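You operate a simulated robot arm through the tools that you are given. There is no shell and no other tool.

You run a simulated two-armed robot. Do the job below in one go: nothing can be reset, and whatever is moved stays where it is left.

## Task
Wind 1.2 metres of line onto the reel.
Fine: zero the counter first, brake off to wind, brake on after; leave dial and small winch.

The check looks at the end state, three seconds after you hand in, the way a careful person would. Anything else that was tipped, shoved, dropped, spilled or broken makes it a failure.

## Robot
Two 7-joint arms with fingered hands on one trunk that stands fixed in place. Base frame: the origin is at the foot of the trunk, x ahead of it, y to its left, z up. Lengths are in mm, angles in rad, forces in N, time in s.
The left shoulder is at [20, 269, 1197], the right one opposite. Payload 5 kg a hand.
The TCP of each hand is the grasp point between the finger pads, 42 mm short of the fingertips. In the tool frame z runs along the fingers and y along their closing line. The gripper opens to 208 mm. The gripper's body begins 119 mm behind the TCP. The gripper is a hand of 4 fingers: y runs from the thumb to the fingers, the wrist lies at [0, 0, -317] in the tool frame, and closing takes about 1.5 s.
Orientation is told as [roll, pitch, yaw] about the base's x, y, z axes, in that order, counted from this pose: with the fingers straight down and closing along the base's y, the tool's x points along the base's -x, its y along +y and its z along -z.

## Interface
- The arms move only by the tool send_rows. It takes "left_plan", "right_plan" or both (then of equal length, played together; a hand with none holds still); each is a list of rows, each a list of 2 entries, a list of its own where there are three numbers: the shift along the base's x, y, z in units of 250 mm (1.0 is 250 mm), then the turn, a rotation vector about the base's x, y, z in units of 90 degrees (1.0 is 90 degrees). In form: [[[dx, dy, dz], [wx, wy, wz]], ...]. A call has 1 to 20 rows; each row is the pose to reach, as a shift and turn from the pose commanded when the call began. "left_hand" and "right_hand" are, for a hand that has rows, the opening, from 0 (shut) to 1 (fully open), set as the call begins (left out, the last holds). A call with a number of a shift or a turn outside -1 to 1 is refused whole. Each row takes 0.2 s and may step no farther than 50 mm and 0.15 rad from the row before; otherwise, or with a gripper value out of range, the whole call is refused. Where a pose cannot be reached the arm comes as near as it can. A force on the tool above 40 N (or 10 N above the force at the start of the call, whichever is more), or a blocked arm, ends the call early, and 0.2 s more pass. The fingers move at their own pace (about 153 mm/s each) and stop on an object; they squeeze with about 33 N. The grip force told is the motor's: it shows also when the fingers shut on nothing. Time passes only in rows, and 0.2 s behind the last, so rows that repeat a pose let the fingers close. It gives the time, the measured TCP pose, the force on the tool (base axes), the opening and the grip force at its end, in the units of the frame above (readings bear some noise), with the torque about the TCP (base axes, N m) and any sound that the robot's microphone picked up.
- Cameras (640 x 400 px; columns grow to the right, rows downward): "scene" is now at [164, -11.5, 1492.3]; the picture's right is [-0.12, -0.99, 0.00], its down [-0.29, 0.03, -0.96] and it looks along [0.95, -0.11, -0.29] (base axes); focal length 324 px, centre (320, 200). "left" rides on the left gripper at [-93, 1, -146] in its tool frame; the picture's right is [-0.02, -1.00, 0.00], its down [0.84, -0.01, -0.54] and it looks along [0.54, -0.01, 0.84] (tool axes); focal length 280 px, centre (320, 200). "right" rides on the right gripper at [94, 1, -146] in its tool frame; the picture's right is [-0.02, 1.00, 0.00], its down [-0.84, -0.01, -0.54] and it looks along [-0.54, -0.01, 0.84] (tool axes); focal length 280 px, centre (320, 200). There is no depth. A picture from a camera that has moved, and an enlarged one, comes with that camera's place and axes in the base frame and with its lens.
- grab_frame(camera): a new picture of that camera. No time passes.
- raise_lower(by): slides the trunk up (or, below 0, down) by that many mm; the arms and the scene camera ride with it, the base frame stays. It gives what a move gives, with no picture.
- set_grasp(shape, hand): the hand has 4 fingers and takes this shape, open, in about a second: jaw (thumb against the fingers, like two jaws); tri (thumb and two fingers); tip (a fingertip pinch); poke (one finger out to press); point (the index stretched); flat (the hand flat); cup (the hand cupped); fist (a fist). The gripper value then closes the fingers along that shape, each until it touches; the sizes above hold for jaw. It gives what a move gives, with no picture.
- aim_head(pan, tilt): turns the head with the scene camera to pan (to the left, within 1.396 rad either way) and tilt (down, from -0.506 to 1.204), counted from straight ahead of the robot. It gives what a move gives.
- inspect(camera, box): a new picture of the part [left, top, right, bottom] of that camera's present view, enlarged. No time passes.
- close_job(): hands the job in; it is judged then, once.

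Nothing tells you positions but the pictures and the camera data. Unless the task says otherwise, let go and move clear before handing in.

The tools are called by a JSON object that holds its "fn" and its "kwargs". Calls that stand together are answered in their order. send_rows: Moves the arms, as the interface text tells. Its arguments: {"type":"object","properties":{"left_plan":{"type":"array","items":{"type":"array"}},"left_hand":{"type":"number"},"right_plan":{"type":"array","items":{"type":"array"}},"right_hand":{"type":"number"}},"required":[]} The other tools are called the same way: raise_lower (by) slides the trunk up or down; set_grasp (shape, hand) gives the hand a shape; aim_head (pan, tilt) turns the head that bears the scene camera; grab_frame (camera) takes a picture; inspect (camera, box) takes an enlarged picture of a part of a camera's view; close_job () hands the job in.

At the start:

```text
clock: 0.0
left_eef_pos: [557.0, 128.0, 1434.0]
left_tool_rot: [-0.001, 0.0, -0.189]
left_contact_force: [-0.4, 0.4, -0.6]
left_moment: [0.01, 0.01, 0.01]
left_grip_width: 207.9
left_gripper_force: 0.0
left_shape: jaw
right_eef_pos: [648.4, -397.0, 1386.2]
right_tool_rot: [0.0, -0.001, -0.192]
right_contact_force: [-0.5, 0.0, -0.6]
right_moment: [0.04, 0.01, 0.03]
right_grip_width: 207.7
right_gripper_force: 0.0
right_shape: jaw
trunk travel left (down, up): [-575.0, 46.0]
head pan, tilt: [-0.117, 0.295]
```

scene: 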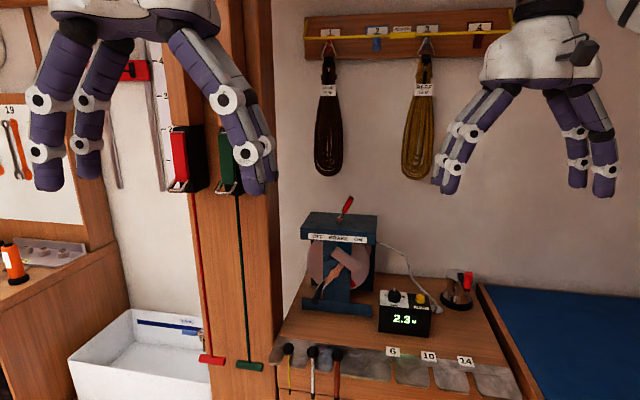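
right: 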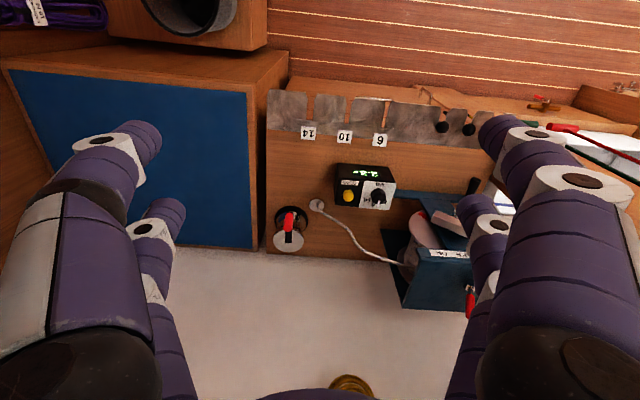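
left: 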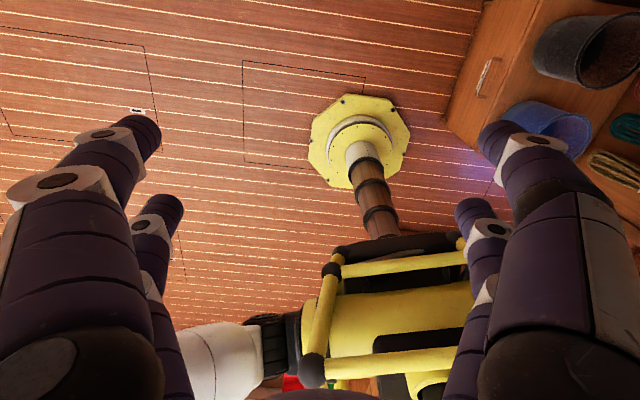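

I see a bench with a blue reel unit (brake lever on top, crank on the front), a counter box showing about 2.3 m with a black dial and a yellow button, and a small winch with a red handle to its right. I'll look closer before moving anything.

{"fn": "inspect", "kwargs": {"camera": "scene", "box": [270, 180, 490, 380]}}

{"fn": "inspect", "kwargs": {"camera": "scene", "box": [290, 180, 390, 320]}}

{"fn": "inspect", "kwargs": {"camera": "right", "box": [260, 140, 500, 330]}}

```text
2.00 times, centred on (380, 280) of scene
camera zoom: at [164.0, -11.5, 1492.3], right [-0.12, -0.99, 0.0], down [-0.29, 0.03, -0.96], along [0.95, -0.11, -0.29], focal length 648 px, centre (200, 40)
```

zoom: 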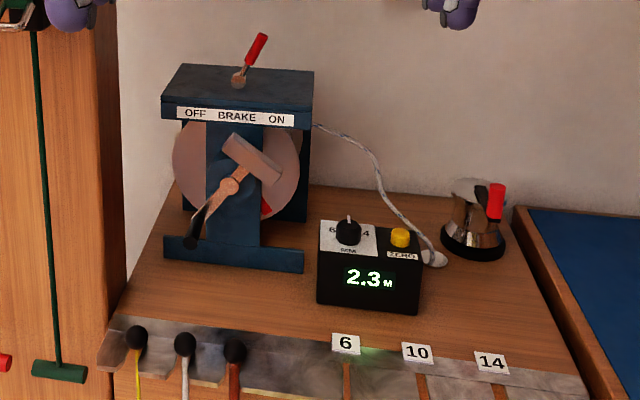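

```text
2.86 times, centred on (340, 250) of scene
camera zoom: at [164.0, -11.5, 1492.3], right [-0.12, -0.99, 0.0], down [-0.29, 0.03, -0.96], along [0.95, -0.11, -0.29], focal length 925 px, centre (263, 57)
```

zoom: 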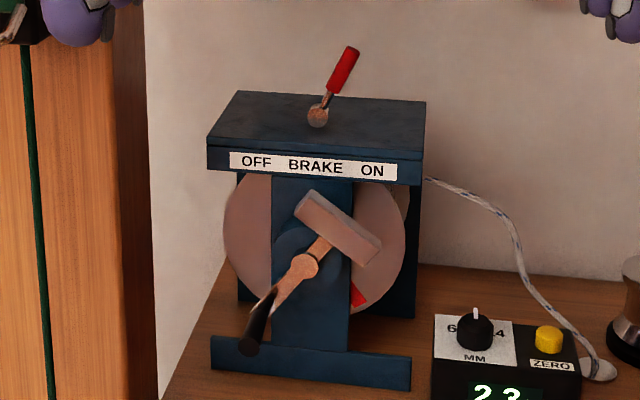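

```text
2.11 times, centred on (380, 235) of right
camera zoom: at [556.5, -377.6, 1533.3], right [0.2, 0.98, 0.0], down [0.82, -0.17, 0.54], along [0.53, -0.11, -0.84], focal length 590 px, centre (194, 126)
```

zoom: 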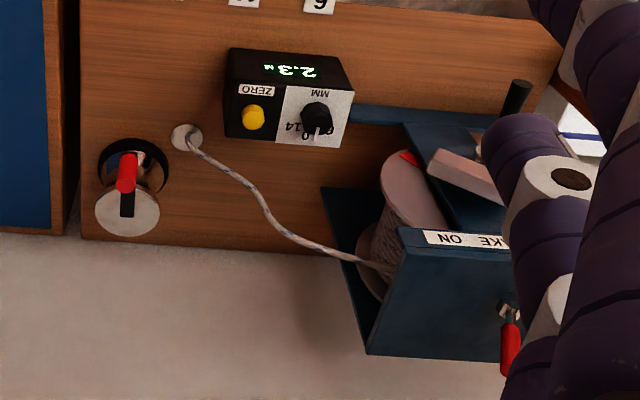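

The yellow ZERO button triangulates to about (918, -384, 960), and the brake lever currently leans to ON. I'll zoom in on the crank, brake and counter, and look around with the head.

{"fn": "inspect", "kwargs": {"camera": "scene", "box": [295, 225, 385, 320]}}

{"fn": "inspect", "kwargs": {"camera": "scene", "box": [370, 270, 450, 345]}}

{"fn": "inspect", "kwargs": {"camera": "scene", "box": [300, 185, 385, 250]}}

{"fn": "inspect", "kwargs": {"camera": "scene", "box": [430, 250, 490, 320]}}

```text
4.21 times, centred on (340, 272) of scene
camera zoom: at [164.0, -11.5, 1492.3], right [-0.12, -0.99, 0.0], down [-0.29, 0.03, -0.96], along [0.95, -0.11, -0.29], focal length 1364 px, centre (236, -105)
```

zoom: 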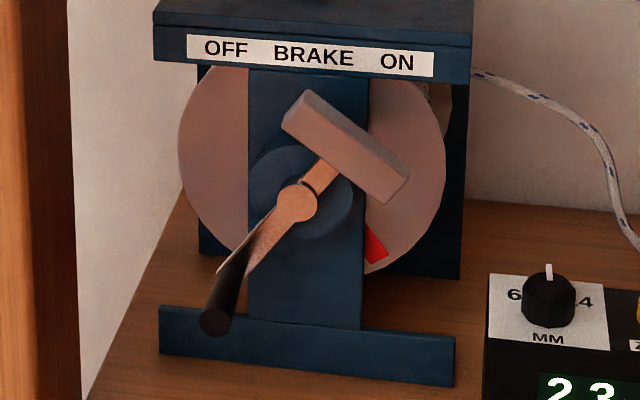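

```text
5.33 times, centred on (410, 308) of scene
camera zoom: at [164.0, -11.5, 1492.3], right [-0.12, -0.99, 0.0], down [-0.29, 0.03, -0.96], along [0.95, -0.11, -0.29], focal length 1727 px, centre (-160, -373)
```

zoom: 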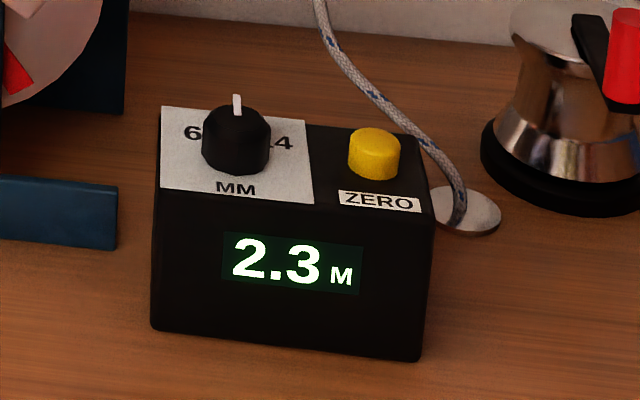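

```text
6.15 times, centred on (342, 218) of scene
camera zoom: at [164.0, -11.5, 1492.3], right [-0.12, -0.99, 0.0], down [-0.29, 0.03, -0.96], along [0.95, -0.11, -0.29], focal length 1993 px, centre (182, 92)
```

zoom: 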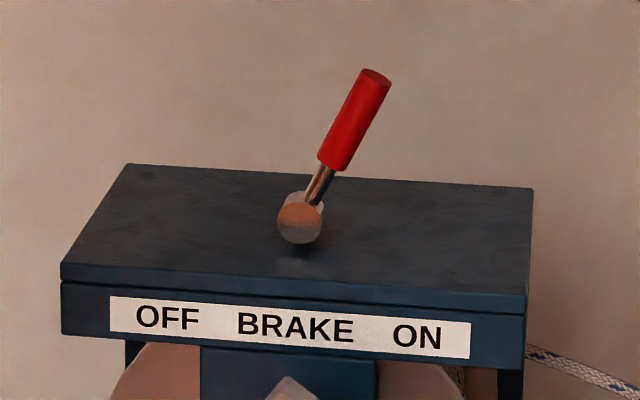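

```text
5.71 times, centred on (460, 285) of scene
camera zoom: at [164.0, -11.5, 1492.3], right [-0.12, -0.99, 0.0], down [-0.29, 0.03, -0.96], along [0.95, -0.11, -0.29], focal length 1851 px, centre (-480, -286)
```

zoom: 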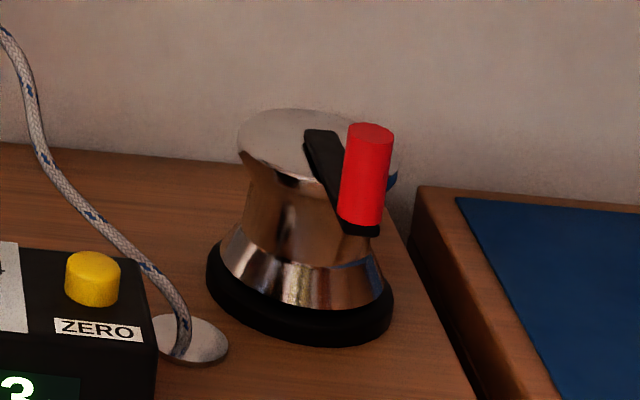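

The line leaves the top right of the reel toward the fairlead beside the counter, so winding on should be counter-clockwise seen from the front. I'll shift the right hand left so its camera sees the reel and I can triangulate it.

{"fn": "send_rows", "kwargs": {"right_plan": [[[0.0, 0.18, 0], [0, 0, 0]], [[0.0, 0.36, 0], [0, 0, 0]], [[0.0, 0.54, 0], [0, 0, 0]], [[0.0, 0.64, 0], [0, 0, 0]]]}}

{"fn": "grab_frame", "kwargs": {"camera": "right"}}

{"fn": "grab_frame", "kwargs": {"camera": "scene"}}

```text
clock: 1.0
left_eef_pos: [556.2, 129.3, 1434.5]
left_tool_rot: [-0.001, 0.001, -0.191]
left_contact_force: [0.5, 0.0, -0.1]
left_moment: [-0.02, -0.02, 0.0]
left_grip_width: 207.7
left_gripper_force: 0.0
left_shape: jaw
right_eef_pos: [648.5, -237.4, 1385.5]
right_tool_rot: [-0.002, -0.002, -0.19]
right_contact_force: [-0.4, -0.9, 1.0]
right_moment: [0.03, -0.01, 0.01]
right_grip_width: 207.9
right_gripper_force: 0.1
right_shape: jaw
trunk travel left (down, up): [-575.0, 46.0]
head pan, tilt: [-0.117, 0.295]
```

```text
taken
camera right: at [556.5, -218.3, 1532.4], right [0.2, 0.98, 0.0], down [0.82, -0.17, 0.54], along [0.53, -0.11, -0.84], focal length 280 px, centre (320, 200)
```

right: 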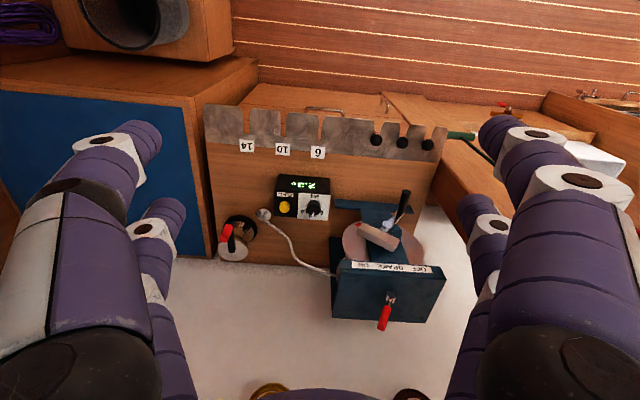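

```text
taken
camera scene: at [163.9, -11.5, 1492.3], right [-0.12, -0.99, 0.0], down [-0.29, 0.03, -0.96], along [0.95, -0.11, -0.29], focal length 324 px, centre (320, 200)
```

scene: 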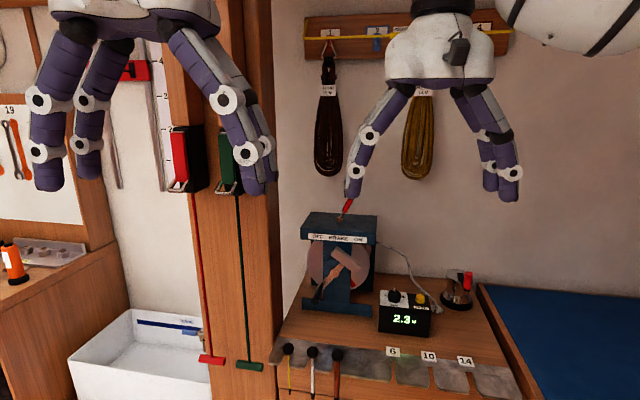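

The reel is now in the clear in the right camera. I'll enlarge it for triangulation.

{"fn": "inspect", "kwargs": {"camera": "right", "box": [320, 180, 460, 340]}}

{"fn": "inspect", "kwargs": {"camera": "right", "box": [200, 160, 340, 280]}}

{"fn": "inspect", "kwargs": {"camera": "scene", "box": [295, 185, 385, 320]}}

```text
2.50 times, centred on (390, 260) of right
camera zoom: at [556.5, -218.3, 1532.4], right [0.2, 0.98, 0.0], down [0.82, -0.17, 0.54], along [0.53, -0.11, -0.84], focal length 701 px, centre (145, 50)
```

zoom: 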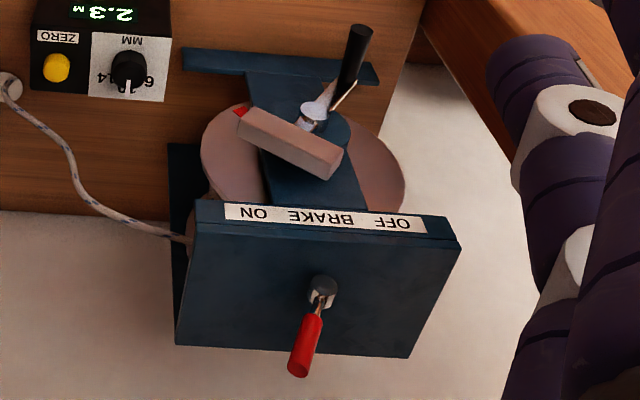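

```text
3.33 times, centred on (270, 220) of right
camera zoom: at [556.5, -218.3, 1532.4], right [0.2, 0.98, 0.0], down [0.82, -0.17, 0.54], along [0.53, -0.11, -0.84], focal length 935 px, centre (487, 133)
```

zoom: 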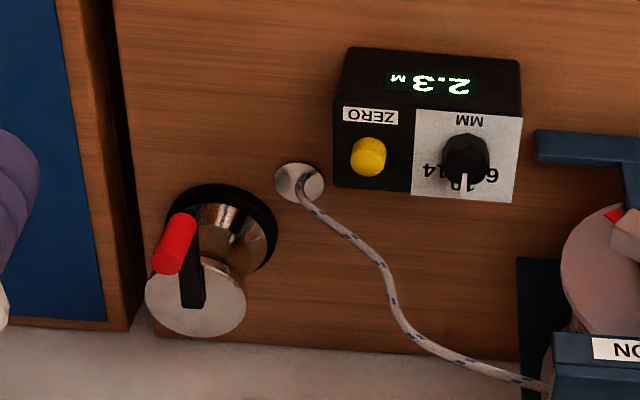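

```text
2.96 times, centred on (340, 252) of scene
camera zoom: at [163.9, -11.5, 1492.3], right [-0.12, -0.99, 0.0], down [-0.29, 0.03, -0.96], along [0.95, -0.11, -0.29], focal length 960 px, centre (261, 44)
```

zoom: 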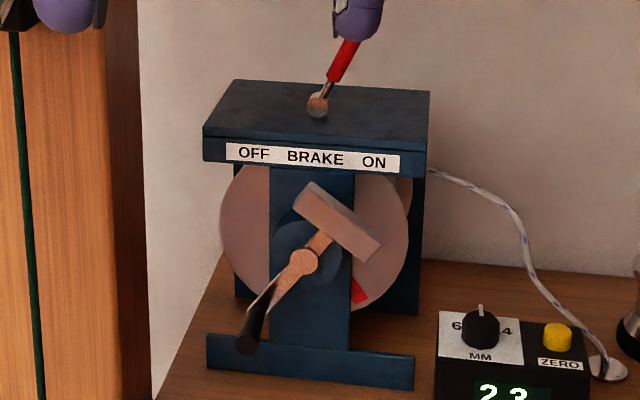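

The points triangulate well. The bench top is at z≈865. The brake hub is at (1053,-173,1155) with its tip at (1041,-206,1229). The crank axle end is at (978,-148,1022), and the crank handle end at (935,-91,966), with a radius of about 69 mm and the unit yawed about 18°. The button top is at (918,-384,969). Next I shut the right hand and look at its fingertips before pressing ZERO.

{"fn": "send_rows", "kwargs": {"right_plan": [[[0.0, -0.15, 0], [0, -0.05, 0]], [[0.0, -0.3, 0], [0, -0.1, 0]], [[0.0, -0.45, 0], [0, -0.15, 0]], [[0.0, -0.59, 0], [0, -0.2, 0]], [[0.0, -0.59, 0], [0, -0.223, 0]], [[0.0, -0.59, 0], [0, -0.223, 0]], [[0.0, -0.59, 0], [0, -0.223, 0]]], "right_hand": 0}}

{"fn": "grab_frame", "kwargs": {"camera": "right"}}

{"fn": "grab_frame", "kwargs": {"camera": "scene"}}

```text
clock: 2.6
left_eef_pos: [556.2, 128.9, 1434.3]
left_tool_rot: [-0.001, -0.001, -0.189]
left_contact_force: [0.3, 0.6, -0.7]
left_moment: [-0.11, 0.02, 0.0]
left_grip_width: 207.8
left_gripper_force: 0.1
left_shape: jaw
right_eef_pos: [648.3, -384.2, 1386.8]
right_tool_rot: [0.069, -0.343, -0.204]
right_contact_force: [-0.5, 0.4, -0.3]
right_moment: [-0.09, 0.02, 0.0]
right_grip_width: 0.0
right_gripper_force: 33.2
right_shape: jaw
trunk travel left (down, up): [-575.0, 46.0]
head pan, tilt: [-0.117, 0.295]
```

```text
taken
camera right: at [511.9, -365.6, 1493.3], right [0.19, 0.98, 0.07], down [0.59, -0.17, 0.79], along [0.79, -0.11, -0.61], focal length 280 px, centre (320, 200)
```

right: 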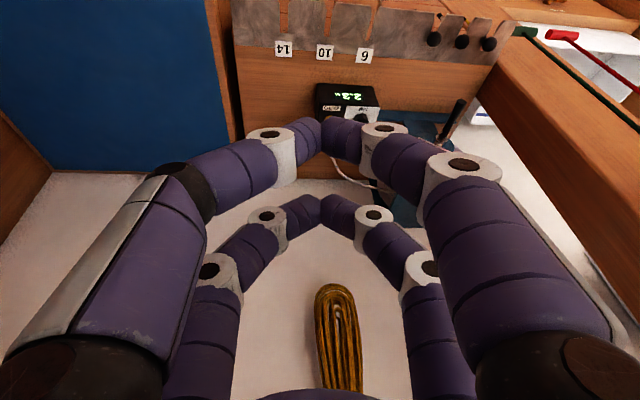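

```text
taken
camera scene: at [163.9, -10.6, 1492.3], right [-0.12, -0.99, 0.0], down [-0.29, 0.03, -0.96], along [0.95, -0.11, -0.29], focal length 324 px, centre (320, 200)
```

scene: 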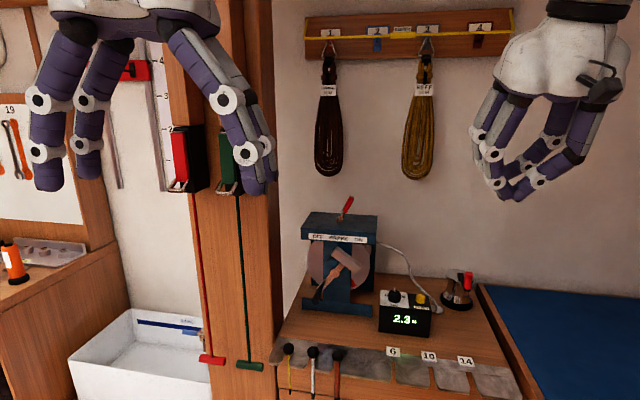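

In jaw the hand closes as two separate finger pairs, so a closed jaw could straddle the button. I'll use the poke shape on the right hand and look at where its tip lies.

{"fn": "set_grasp", "kwargs": {"shape": "poke", "hand": "right"}}

{"fn": "grab_frame", "kwargs": {"camera": "right"}}

{"fn": "inspect", "kwargs": {"camera": "scene", "box": [440, 0, 640, 220]}}

{"fn": "inspect", "kwargs": {"camera": "scene", "box": [20, 0, 290, 200]}}

```text
clock: 3.5
left_eef_pos: [556.6, 128.8, 1435.1]
left_tool_rot: [-0.002, 0.001, -0.189]
left_contact_force: [0.4, -0.2, 0.1]
left_moment: [-0.03, -0.02, 0.01]
left_grip_width: 208.1
left_gripper_force: 0.1
left_shape: jaw
right_eef_pos: [648.2, -385.9, 1386.9]
right_tool_rot: [0.07, -0.343, -0.201]
right_contact_force: [0.0, 0.3, 0.2]
right_moment: [-0.02, 0.01, -0.03]
right_grip_width: 0.1
right_gripper_force: 0.1
right_shape: poke
trunk travel left (down, up): [-575.0, 46.0]
head pan, tilt: [-0.117, 0.295]
```

```text
taken
camera right: at [511.9, -366.4, 1493.1], right [0.19, 0.98, 0.07], down [0.59, -0.17, 0.79], along [0.78, -0.11, -0.61], focal length 280 px, centre (320, 200)
```

right: 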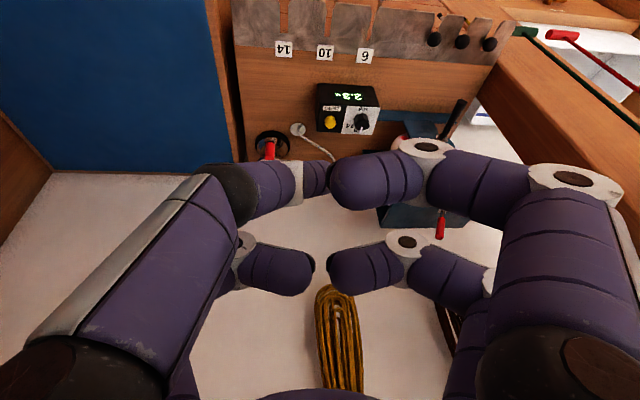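

```text
1.82 times, centred on (540, 110) of scene
camera zoom: at [163.9, -11.3, 1492.3], right [-0.12, -0.99, 0.0], down [-0.29, 0.03, -0.96], along [0.95, -0.11, -0.29], focal length 589 px, centre (-80, 364)
```

zoom: 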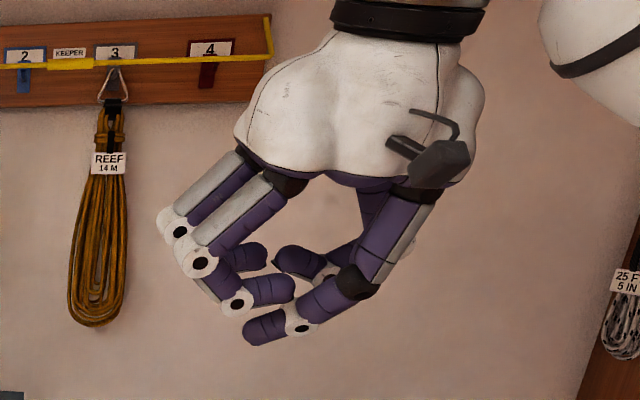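

```text
2.00 times, centred on (155, 100) of scene
camera zoom: at [163.9, -11.3, 1492.3], right [-0.12, -0.99, 0.0], down [-0.29, 0.03, -0.96], along [0.95, -0.11, -0.29], focal length 648 px, centre (650, 400)
```

zoom: 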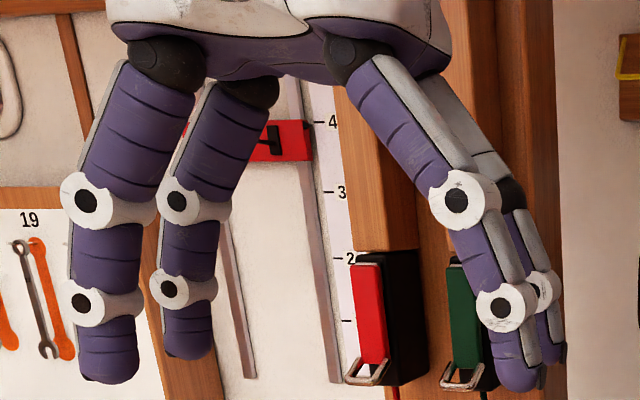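

The poke shape doesn't look fully formed, so I'll let time pass with the hand value open and look again.

{"fn": "send_rows", "kwargs": {"right_plan": [[[0, 0, 0], [0, 0, 0]], [[0, 0, 0], [0, 0, 0]], [[0, 0, 0], [0, 0, 0]], [[0, 0, 0], [0, 0, 0]], [[0, 0, 0], [0, 0, 0]]], "right_hand": 1}}

{"fn": "grab_frame", "kwargs": {"camera": "right"}}

{"fn": "inspect", "kwargs": {"camera": "scene", "box": [440, 0, 640, 220]}}

```text
clock: 4.7
left_eef_pos: [557.0, 128.6, 1433.9]
left_tool_rot: [-0.004, 0.0, -0.19]
left_contact_force: [0.0, -0.1, 1.2]
left_moment: [0.03, 0.0, 0.01]
left_grip_width: 208.2
left_gripper_force: 0.0
left_shape: jaw
right_eef_pos: [648.7, -385.4, 1388.3]
right_tool_rot: [0.069, -0.344, -0.204]
right_contact_force: [-0.1, -0.4, 0.5]
right_moment: [0.02, 0.0, 0.05]
right_grip_width: 0.1
right_gripper_force: 0.1
right_shape: poke
trunk travel left (down, up): [-575.0, 46.0]
head pan, tilt: [-0.117, 0.295]
```

```text
taken
camera right: at [511.9, -366.6, 1493.0], right [0.19, 0.98, 0.07], down [0.59, -0.17, 0.79], along [0.78, -0.11, -0.61], focal length 280 px, centre (320, 200)
```

right: 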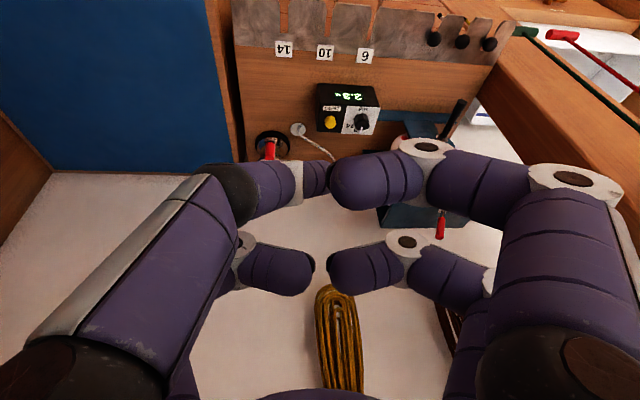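

```text
1.82 times, centred on (540, 110) of scene
camera zoom: at [164.0, -11.4, 1492.3], right [-0.12, -0.99, 0.0], down [-0.29, 0.03, -0.96], along [0.95, -0.11, -0.29], focal length 589 px, centre (-80, 364)
```

zoom: 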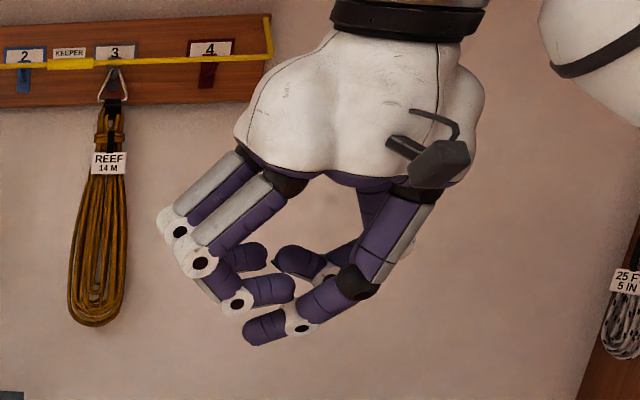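

Poke looks like a curled hand with one finger slightly lower. I'll try the point shape, which stretches the index.

{"fn": "set_grasp", "kwargs": {"shape": "point", "hand": "right"}}

{"fn": "send_rows", "kwargs": {"right_plan": [[[0, 0, 0], [0, 0, 0]], [[0, 0, 0], [0, 0, 0]], [[0, 0, 0], [0, 0, 0]]]}}

{"fn": "grab_frame", "kwargs": {"camera": "right"}}

{"fn": "inspect", "kwargs": {"camera": "scene", "box": [440, 0, 640, 220]}}

```text
clock: 5.6
left_eef_pos: [555.9, 128.1, 1434.2]
left_tool_rot: [-0.002, 0.0, -0.189]
left_contact_force: [1.0, 0.7, 0.2]
left_moment: [0.0, 0.0, -0.02]
left_grip_width: 207.8
left_gripper_force: 0.0
left_shape: jaw
right_eef_pos: [648.5, -387.1, 1388.5]
right_tool_rot: [0.07, -0.342, -0.202]
right_contact_force: [-0.2, -0.8, -0.7]
right_moment: [0.0, -0.02, -0.01]
right_grip_width: 201.8
right_gripper_force: 0.1
right_shape: point
trunk travel left (down, up): [-575.0, 46.0]
head pan, tilt: [-0.117, 0.295]
```

```text
clock: 6.4
left_eef_pos: [556.5, 128.1, 1434.4]
left_tool_rot: [-0.001, -0.001, -0.19]
left_contact_force: [1.3, -0.4, 0.2]
left_moment: [-0.03, 0.02, 0.01]
left_grip_width: 207.9
left_gripper_force: 0.1
left_shape: jaw
right_eef_pos: [647.2, -385.3, 1388.0]
right_tool_rot: [0.069, -0.343, -0.202]
right_contact_force: [1.0, -0.1, -0.7]
right_moment: [-0.02, 0.03, -0.01]
right_grip_width: 202.0
right_gripper_force: 0.1
right_shape: point
trunk travel left (down, up): [-575.0, 46.0]
head pan, tilt: [-0.117, 0.295]
```

```text
taken
camera right: at [512.0, -366.6, 1493.0], right [0.19, 0.98, 0.07], down [0.59, -0.17, 0.79], along [0.78, -0.11, -0.61], focal length 280 px, centre (320, 200)
```

right: 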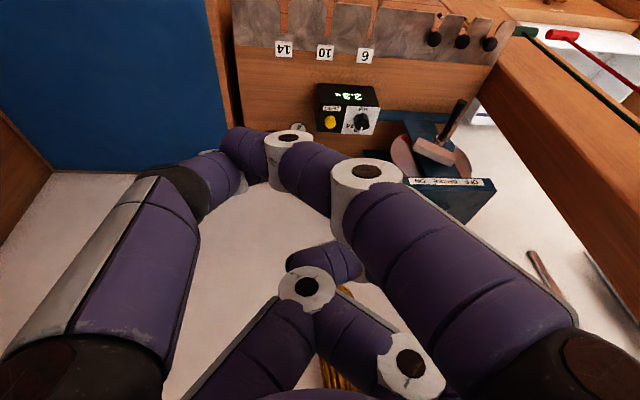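

```text
1.82 times, centred on (540, 110) of scene
camera zoom: at [164.0, -11.5, 1492.3], right [-0.12, -0.99, 0.0], down [-0.29, 0.03, -0.96], along [0.95, -0.11, -0.29], focal length 589 px, centre (-80, 364)
```

zoom: 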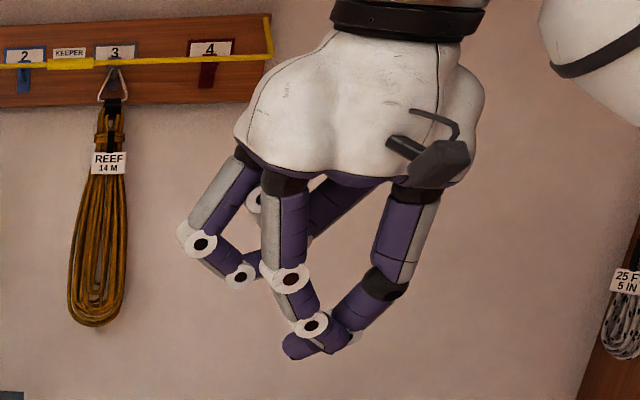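

Point shows the index and thumb meeting at their tips, much like a pinch. I'll check the other shapes on the left hand, which is also in view.

{"fn": "set_grasp", "kwargs": {"shape": "tip", "hand": "left"}}

{"fn": "send_rows", "kwargs": {"left_plan": [[[0, 0, 0], [0, 0, 0]], [[0, 0, 0], [0, 0, 0]], [[0, 0, 0], [0, 0, 0]]]}}

{"fn": "inspect", "kwargs": {"camera": "scene", "box": [20, 0, 290, 200]}}

{"fn": "grab_frame", "kwargs": {"camera": "left"}}

{"fn": "inspect", "kwargs": {"camera": "scene", "box": [440, 0, 640, 220]}}

```text
clock: 7.3
left_eef_pos: [557.5, 129.2, 1433.7]
left_tool_rot: [-0.002, -0.001, -0.19]
left_contact_force: [-0.7, 0.3, -0.3]
left_moment: [-0.01, 0.01, -0.01]
left_grip_width: 208.1
left_gripper_force: 0.2
left_shape: tip
right_eef_pos: [646.9, -385.8, 1387.2]
right_tool_rot: [0.07, -0.342, -0.204]
right_contact_force: [0.1, 0.0, -0.1]
right_moment: [-0.07, 0.05, -0.05]
right_grip_width: 0.4
right_gripper_force: 0.0
right_shape: point
trunk travel left (down, up): [-575.0, 46.0]
head pan, tilt: [-0.117, 0.295]
```

```text
clock: 8.1
left_eef_pos: [557.5, 128.2, 1434.7]
left_tool_rot: [-0.003, 0.0, -0.19]
left_contact_force: [0.5, 0.5, 0.2]
left_moment: [-0.01, 0.02, 0.0]
left_grip_width: 207.8
left_gripper_force: 0.1
left_shape: tip
right_eef_pos: [648.1, -386.3, 1387.3]
right_tool_rot: [0.07, -0.344, -0.202]
right_contact_force: [0.0, -0.2, 0.4]
right_moment: [-0.02, -0.01, 0.0]
right_grip_width: 0.0
right_gripper_force: 0.1
right_shape: point
trunk travel left (down, up): [-575.0, 46.0]
head pan, tilt: [-0.117, 0.295]
```

```text
2.00 times, centred on (155, 100) of scene
camera zoom: at [164.0, -11.5, 1492.3], right [-0.12, -0.99, 0.0], down [-0.29, 0.03, -0.96], along [0.95, -0.11, -0.29], focal length 648 px, centre (650, 400)
```

zoom: 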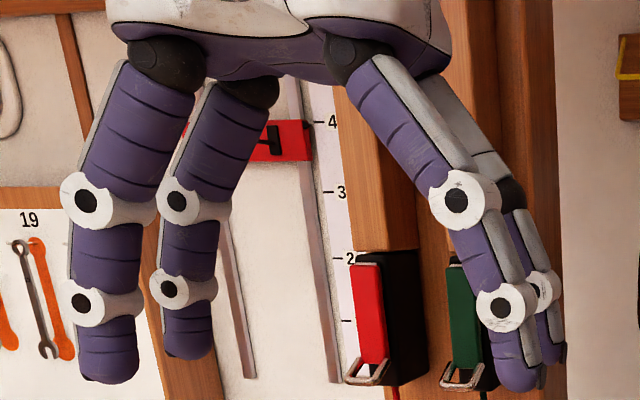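

```text
taken
camera left: at [648.0, 111.1, 1579.4], right [-0.17, -0.98, 0.0], down [-0.83, 0.15, 0.54], along [-0.53, 0.09, -0.84], focal length 280 px, centre (320, 200)
```

left: 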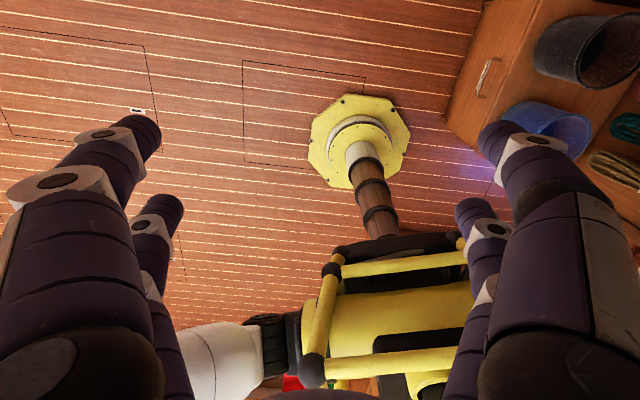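

```text
1.82 times, centred on (540, 110) of scene
camera zoom: at [164.0, -11.5, 1492.3], right [-0.12, -0.99, 0.0], down [-0.29, 0.03, -0.96], along [0.95, -0.11, -0.29], focal length 589 px, centre (-80, 364)
```

zoom: 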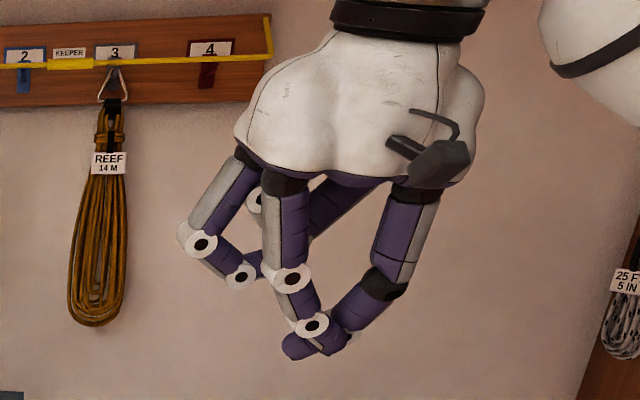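

Tip when open looks the same as jaw open. I'll test closing the left hand in tip, and set the right hand in point to open, to see how values act in each shape.

{"fn": "send_rows", "kwargs": {"left_plan": [[[0, 0, 0], [0, 0, 0]], [[0, 0, 0], [0, 0, 0]], [[0, 0, 0], [0, 0, 0]], [[0, 0, 0], [0, 0, 0]], [[0, 0, 0], [0, 0, 0]], [[0, 0, 0], [0, 0, 0]], [[0, 0, 0], [0, 0, 0]], [[0, 0, 0], [0, 0, 0]]], "right_plan": [[[0, 0, 0], [0, 0, 0]], [[0, 0, 0], [0, 0, 0]], [[0, 0, 0], [0, 0, 0]], [[0, 0, 0], [0, 0, 0]], [[0, 0, 0], [0, 0, 0]], [[0, 0, 0], [0, 0, 0]], [[0, 0, 0], [0, 0, 0]], [[0, 0, 0], [0, 0, 0]]], "left_hand": 0, "right_hand": 1}}

{"fn": "inspect", "kwargs": {"camera": "scene", "box": [20, 0, 290, 200]}}

{"fn": "inspect", "kwargs": {"camera": "scene", "box": [440, 0, 640, 220]}}

{"fn": "grab_frame", "kwargs": {"camera": "left"}}

{"fn": "grab_frame", "kwargs": {"camera": "right"}}

```text
clock: 9.9
left_eef_pos: [556.6, 128.6, 1432.8]
left_tool_rot: [-0.002, 0.0, -0.189]
left_contact_force: [0.0, 0.4, -0.1]
left_moment: [0.02, 0.02, -0.04]
left_grip_width: 0.1
left_gripper_force: 32.7
left_shape: tip
right_eef_pos: [648.2, -385.8, 1387.2]
right_tool_rot: [0.069, -0.344, -0.203]
right_contact_force: [-0.2, 0.1, -0.1]
right_moment: [0.05, 0.02, 0.02]
right_grip_width: 0.0
right_gripper_force: 0.2
right_shape: point
trunk travel left (down, up): [-575.0, 46.0]
head pan, tilt: [-0.117, 0.295]
```

```text
2.00 times, centred on (155, 100) of scene
camera zoom: at [164.0, -11.4, 1492.3], right [-0.12, -0.99, 0.0], down [-0.29, 0.03, -0.96], along [0.95, -0.11, -0.29], focal length 648 px, centre (650, 400)
```

zoom: 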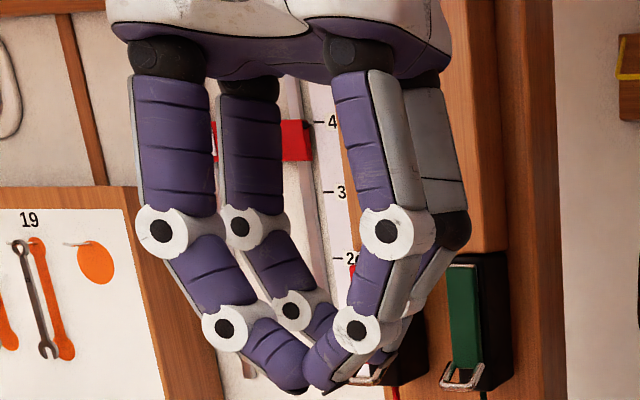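

```text
1.82 times, centred on (540, 110) of scene
camera zoom: at [164.0, -11.4, 1492.3], right [-0.12, -0.99, 0.0], down [-0.29, 0.03, -0.96], along [0.95, -0.11, -0.29], focal length 589 px, centre (-80, 364)
```

zoom: 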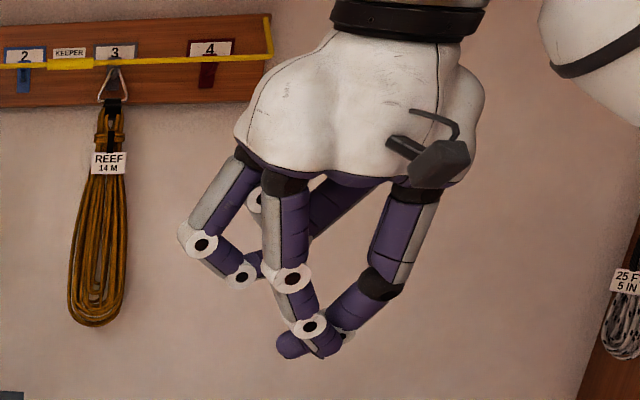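

```text
taken
camera left: at [648.0, 111.1, 1579.4], right [-0.17, -0.98, 0.0], down [-0.83, 0.15, 0.54], along [-0.53, 0.09, -0.84], focal length 280 px, centre (320, 200)
```

left: 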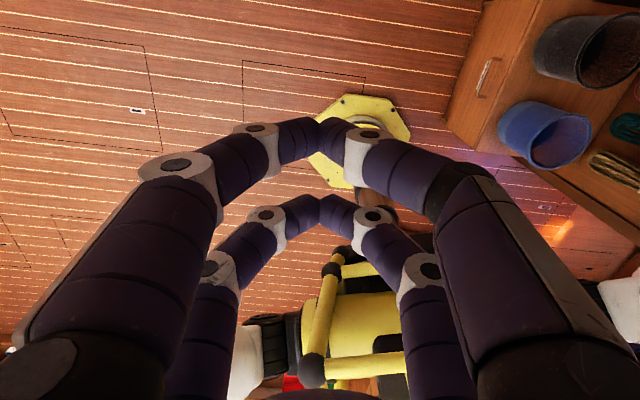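

```text
taken
camera right: at [511.9, -366.6, 1493.0], right [0.19, 0.98, 0.07], down [0.59, -0.17, 0.79], along [0.78, -0.11, -0.61], focal length 280 px, centre (320, 200)
```

right: 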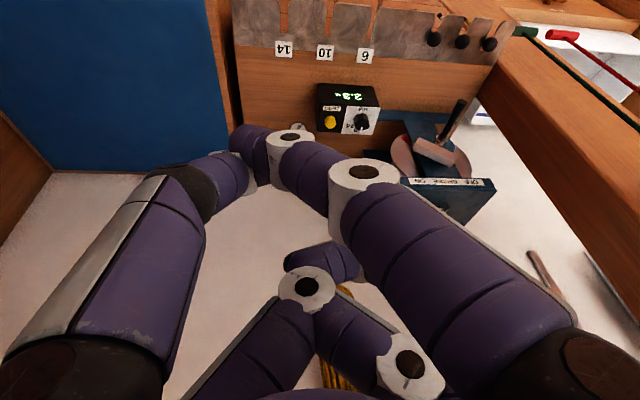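

Jaw/tip pairs sit about 30 mm either side of the tool axis, meeting at the tips. I'll look at the tri shape on the left, which might suit the crank handle, and return the right hand to jaw.

{"fn": "set_grasp", "kwargs": {"shape": "tri", "hand": "left"}}

{"fn": "set_grasp", "kwargs": {"shape": "poke", "hand": "right"}}

{"fn": "send_rows", "kwargs": {"left_plan": [[[0, 0, 0], [0, 0, 0]], [[0, 0, 0], [0, 0, 0]], [[0, 0, 0], [0, 0, 0]], [[0, 0, 0], [0, 0, 0]], [[0, 0, 0], [0, 0, 0]], [[0, 0, 0], [0, 0, 0]], [[0, 0, 0], [0, 0, 0]], [[0, 0, 0], [0, 0, 0]]], "right_plan": [[[0, 0, 0], [0, 0, 0]], [[0, 0, 0], [0, 0, 0]], [[0, 0, 0], [0, 0, 0]], [[0, 0, 0], [0, 0, 0]], [[0, 0, 0], [0, 0, 0]], [[0, 0, 0], [0, 0, 0]], [[0, 0, 0], [0, 0, 0]], [[0, 0, 0], [0, 0, 0]]], "left_hand": 0.15, "right_hand": 0}}

{"fn": "grab_frame", "kwargs": {"camera": "left"}}

{"fn": "grab_frame", "kwargs": {"camera": "right"}}

{"fn": "grab_frame", "kwargs": {"camera": "scene"}}

```text
clock: 10.8
left_eef_pos: [556.8, 127.3, 1433.9]
left_tool_rot: [-0.001, 0.0, -0.191]
left_contact_force: [-0.2, 0.2, 0.4]
left_moment: [0.0, 0.03, -0.03]
left_grip_width: 207.8
left_gripper_force: 0.1
left_shape: tri
right_eef_pos: [647.8, -387.0, 1386.8]
right_tool_rot: [0.07, -0.344, -0.203]
right_contact_force: [-0.1, -0.7, 0.3]
right_moment: [-0.01, 0.0, 0.0]
right_grip_width: 0.0
right_gripper_force: 0.0
right_shape: point
trunk travel left (down, up): [-575.0, 46.0]
head pan, tilt: [-0.117, 0.295]
```

```text
clock: 11.7
left_eef_pos: [556.0, 128.1, 1435.2]
left_tool_rot: [-0.001, 0.001, -0.19]
left_contact_force: [0.1, -0.9, 0.1]
left_moment: [0.04, -0.01, 0.02]
left_grip_width: 208.1
left_gripper_force: 0.1
left_shape: tri
right_eef_pos: [647.8, -387.2, 1387.7]
right_tool_rot: [0.071, -0.343, -0.202]
right_contact_force: [0.1, 0.5, -0.1]
right_moment: [0.02, -0.03, 0.01]
right_grip_width: 0.3
right_gripper_force: 0.1
right_shape: poke
trunk travel left (down, up): [-575.0, 46.0]
head pan, tilt: [-0.117, 0.295]
```

```text
clock: 13.5
left_eef_pos: [556.8, 127.7, 1435.1]
left_tool_rot: [-0.001, 0.002, -0.19]
left_contact_force: [0.6, -0.2, -0.1]
left_moment: [-0.03, 0.01, -0.01]
left_grip_width: 32.0
left_gripper_force: 0.0
left_shape: tri
right_eef_pos: [648.2, -385.7, 1388.5]
right_tool_rot: [0.069, -0.343, -0.201]
right_contact_force: [0.2, -1.1, -0.5]
right_moment: [0.02, -0.01, 0.01]
right_grip_width: 0.0
right_gripper_force: 0.0
right_shape: poke
trunk travel left (down, up): [-575.0, 46.0]
head pan, tilt: [-0.117, 0.295]
```

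```text
taken
camera left: at [648.0, 111.1, 1579.4], right [-0.17, -0.98, 0.0], down [-0.83, 0.15, 0.54], along [-0.53, 0.09, -0.84], focal length 280 px, centre (320, 200)
```

left: 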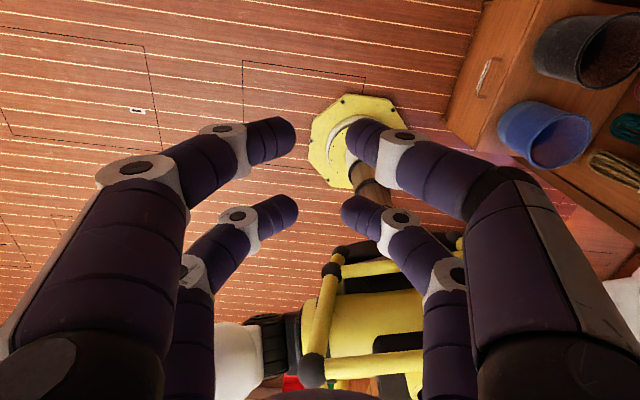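

```text
taken
camera right: at [511.9, -366.6, 1493.0], right [0.19, 0.98, 0.07], down [0.59, -0.17, 0.79], along [0.78, -0.11, -0.61], focal length 280 px, centre (320, 200)
```

right: 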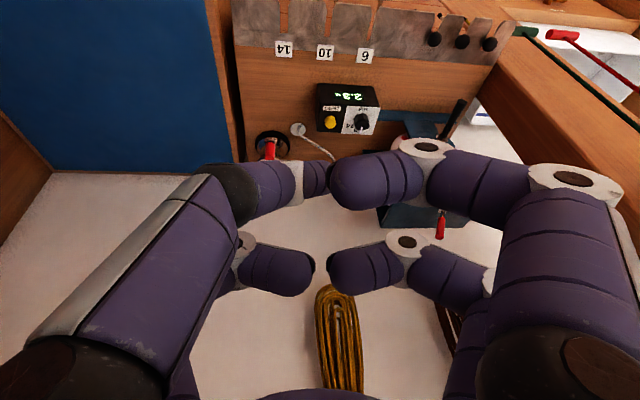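

```text
taken
camera scene: at [164.0, -11.5, 1492.3], right [-0.12, -0.99, 0.0], down [-0.29, 0.03, -0.96], along [0.95, -0.11, -0.29], focal length 324 px, centre (320, 200)
```

scene: 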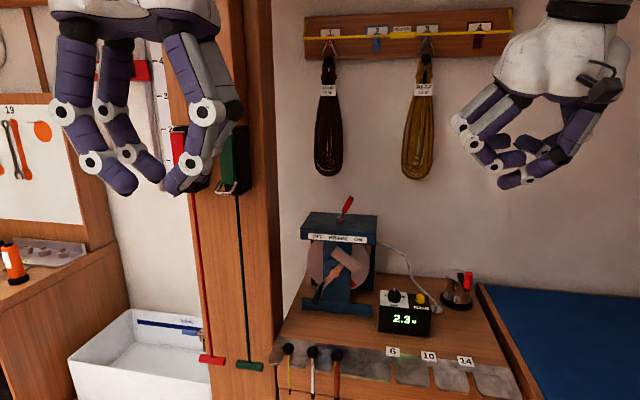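

Tri, tip and jaw all render the same two finger pairs. I'll use a closed jaw on the right hand, which has a well-defined tip 42 mm past the TCP, and hover over the button to check alignment with its own camera.

{"fn": "set_grasp", "kwargs": {"shape": "jaw", "hand": "right"}}

{"fn": "send_rows", "kwargs": {"right_plan": [[[0, 0, 0], [0, 0, 0]], [[0, 0, 0], [0, 0, 0]], [[0, 0, 0], [0, 0, 0]], [[0, 0, 0], [0, 0, 0]], [[0.128, 0, -0.143], [0, 0, 0]], [[0.255, 0, -0.286], [0, 0, 0]], [[0.383, 0, -0.429], [0, 0, 0]], [[0.511, 0, -0.572], [0, 0, 0]], [[0.639, 0, -0.715], [0, 0, 0]], [[0.766, 0, -0.858], [0, 0, 0]], [[0.894, 0, -1.0], [0, 0, 0]], [[1.0, 0.002, -1.0], [0, 0, 0]]], "right_hand": 0}}

{"fn": "grab_frame", "kwargs": {"camera": "right"}}

{"fn": "grab_frame", "kwargs": {"camera": "scene"}}

```text
clock: 14.4
left_eef_pos: [557.0, 128.8, 1433.5]
left_tool_rot: [-0.002, 0.0, -0.19]
left_contact_force: [-0.2, 0.1, -0.4]
left_moment: [-0.04, -0.01, -0.02]
left_grip_width: 31.6
left_gripper_force: 0.1
left_shape: tri
right_eef_pos: [649.1, -385.2, 1386.8]
right_tool_rot: [0.07, -0.345, -0.203]
right_contact_force: [-0.4, -0.1, 0.2]
right_moment: [0.01, 0.02, 0.02]
right_grip_width: 208.1
right_gripper_force: 0.0
right_shape: jaw
trunk travel left (down, up): [-575.0, 46.0]
head pan, tilt: [-0.117, 0.295]
```

```text
clock: 17.0
left_eef_pos: [557.1, 129.0, 1434.2]
left_tool_rot: [-0.001, -0.002, -0.191]
left_contact_force: [-0.8, 1.2, 0.9]
left_moment: [-0.07, -0.08, 0.02]
left_grip_width: 31.5
left_gripper_force: 0.1
left_shape: tri
right_eef_pos: [896.8, -382.1, 1137.7]
right_tool_rot: [0.069, -0.345, -0.202]
right_contact_force: [0.0, 0.6, 0.7]
right_moment: [-0.05, 0.02, -0.04]
right_grip_width: 0.0
right_gripper_force: 32.9
right_shape: jaw
trunk travel left (down, up): [-575.0, 46.0]
head pan, tilt: [-0.117, 0.295]
```

```text
taken
camera right: at [761.4, -362.2, 1243.7], right [0.19, 0.98, 0.07], down [0.59, -0.17, 0.79], along [0.79, -0.11, -0.61], focal length 280 px, centre (320, 200)
```

right: 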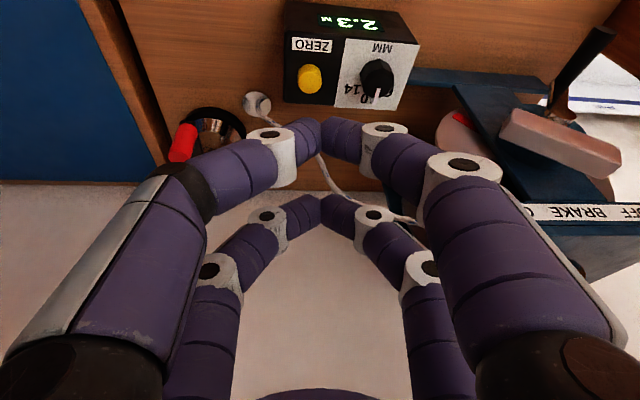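

```text
taken
camera scene: at [163.5, -10.8, 1492.4], right [-0.12, -0.99, 0.0], down [-0.29, 0.03, -0.96], along [0.95, -0.11, -0.29], focal length 324 px, centre (320, 200)
```

scene: 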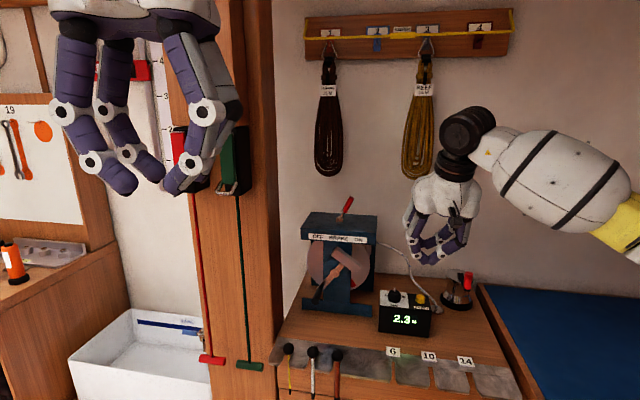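

The hand camera confirms the button at (918,-384). I'll place the near finger pair over it about 40 mm above and check again before pressing.

{"fn": "send_rows", "kwargs": {"right_plan": [[[0.066, -0.012, -0.1], [0, 0, 0]], [[0.132, -0.023, -0.2], [0, 0, 0]], [[0.132, -0.023, -0.305], [0, 0, 0]]]}}

{"fn": "grab_frame", "kwargs": {"camera": "right"}}

{"fn": "inspect", "kwargs": {"camera": "scene", "box": [370, 200, 490, 340]}}

```text
clock: 17.8
left_eef_pos: [557.7, 127.3, 1434.7]
left_tool_rot: [-0.001, 0.002, -0.19]
left_contact_force: [0.2, -1.0, -1.3]
left_moment: [0.06, 0.17, -0.01]
left_grip_width: 31.5
left_gripper_force: 0.1
left_shape: tri
right_eef_pos: [932.0, -392.0, 1059.2]
right_tool_rot: [0.07, -0.345, -0.204]
right_contact_force: [0.6, -1.3, 0.4]
right_moment: [0.07, 0.07, 0.02]
right_grip_width: 0.1
right_gripper_force: 33.1
right_shape: jaw
trunk travel left (down, up): [-575.0, 46.0]
head pan, tilt: [-0.117, 0.295]
```

```text
taken
camera right: at [795.8, -371.4, 1164.6], right [0.19, 0.98, 0.07], down [0.59, -0.17, 0.79], along [0.78, -0.11, -0.61], focal length 280 px, centre (320, 200)
```

right: 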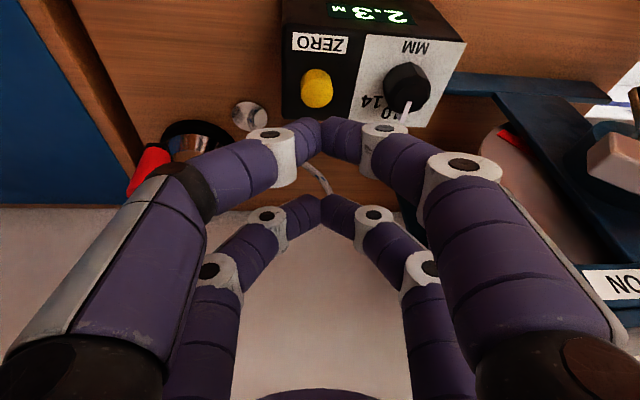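

```text
2.86 times, centred on (430, 270) of scene
camera zoom: at [165.1, -12.0, 1492.1], right [-0.12, -0.99, 0.0], down [-0.29, 0.03, -0.96], along [0.95, -0.11, -0.29], focal length 925 px, centre (6, 0)
```

zoom: 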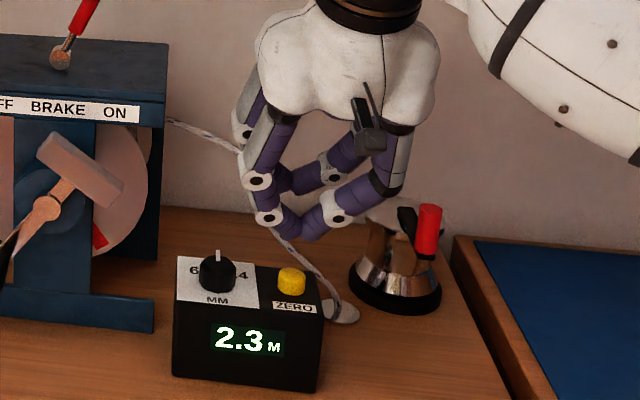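

The near pair lines up vertically with the button. Now I lower it in small steps, watching force.

{"fn": "send_rows", "kwargs": {"right_plan": [[[0, 0, -0.07], [0, 0, 0]], [[0, 0, -0.14], [0, 0, 0]], [[0, 0, -0.15], [0, 0, 0]], [[0, 0, -0.16], [0, 0, 0]]]}}

{"fn": "grab_frame", "kwargs": {"camera": "right"}}

{"fn": "inspect", "kwargs": {"camera": "scene", "box": [370, 200, 490, 340]}}

```text
clock: 18.8
left_eef_pos: [556.3, 129.0, 1434.3]
left_tool_rot: [-0.003, 0.0, -0.19]
left_contact_force: [-0.4, -0.3, 1.1]
left_moment: [-0.01, 0.0, -0.03]
left_grip_width: 31.7
left_gripper_force: 0.1
left_shape: tri
right_eef_pos: [931.6, -389.9, 1021.1]
right_tool_rot: [0.07, -0.345, -0.205]
right_contact_force: [0.2, -0.9, 0.2]
right_moment: [0.01, 0.01, 0.01]
right_grip_width: 0.1
right_gripper_force: 32.9
right_shape: jaw
trunk travel left (down, up): [-575.0, 46.0]
head pan, tilt: [-0.117, 0.295]
```

```text
taken
camera right: at [795.0, -370.4, 1127.2], right [0.19, 0.98, 0.07], down [0.59, -0.17, 0.79], along [0.78, -0.11, -0.61], focal length 280 px, centre (320, 200)
```

right: 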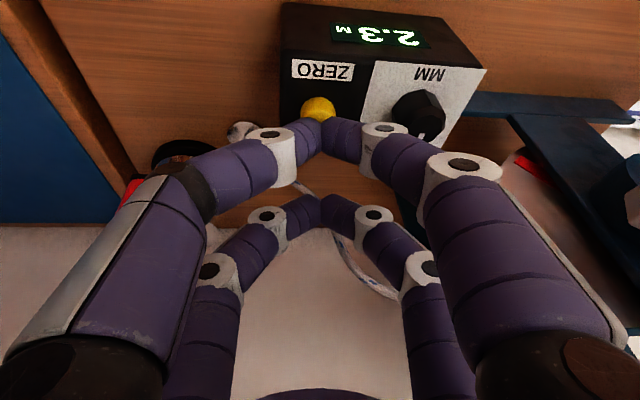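

```text
2.86 times, centred on (430, 270) of scene
camera zoom: at [163.8, -11.5, 1492.3], right [-0.12, -0.99, 0.0], down [-0.29, 0.03, -0.96], along [0.95, -0.11, -0.29], focal length 925 px, centre (6, 0)
```

zoom: 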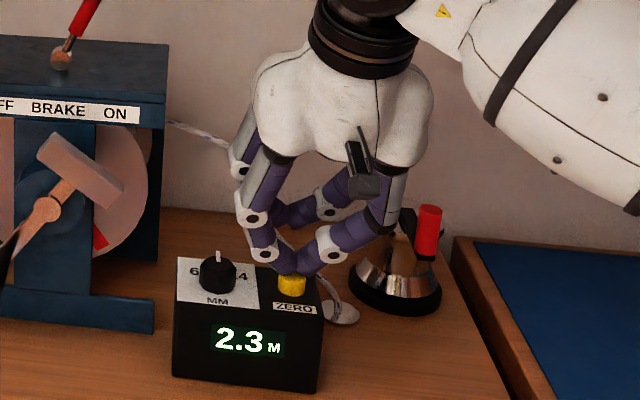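

The fingertips are just at the button, with no force yet. I'll press down a few millimetres more.

{"fn": "send_rows", "kwargs": {"right_plan": [[[0, 0, -0.01], [0, 0, 0]], [[0, 0, -0.02], [0, 0, 0]], [[0, 0, -0.03], [0, 0, 0]]]}}

{"fn": "inspect", "kwargs": {"camera": "scene", "box": [370, 200, 490, 340]}}

```text
clock: 19.6
left_eef_pos: [557.9, 128.4, 1435.9]
left_tool_rot: [-0.003, 0.0, -0.191]
left_contact_force: [-0.2, -0.3, 0.8]
left_moment: [-0.02, 0.01, 0.03]
left_grip_width: 31.5
left_gripper_force: 0.1
left_shape: tri
right_eef_pos: [931.1, -389.5, 1013.6]
right_tool_rot: [0.071, -0.343, -0.203]
right_contact_force: [-0.6, -0.2, 1.5]
right_moment: [0.02, 0.06, -0.01]
right_grip_width: 0.3
right_gripper_force: 32.7
right_shape: jaw
trunk travel left (down, up): [-575.0, 46.0]
head pan, tilt: [-0.117, 0.295]
```

```text
2.86 times, centred on (430, 270) of scene
camera zoom: at [163.8, -11.5, 1492.3], right [-0.12, -0.99, 0.0], down [-0.29, 0.03, -0.96], along [0.95, -0.11, -0.29], focal length 925 px, centre (6, 0)
```

zoom: 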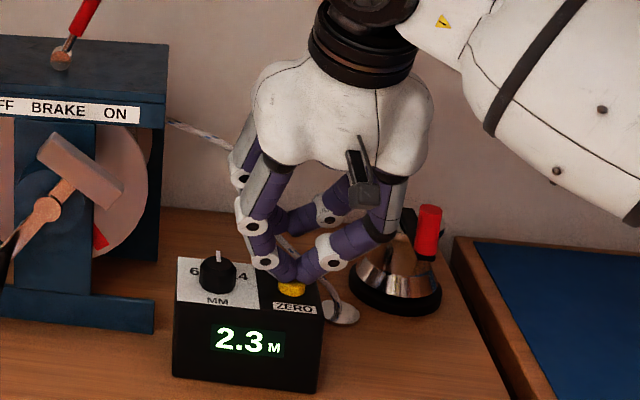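

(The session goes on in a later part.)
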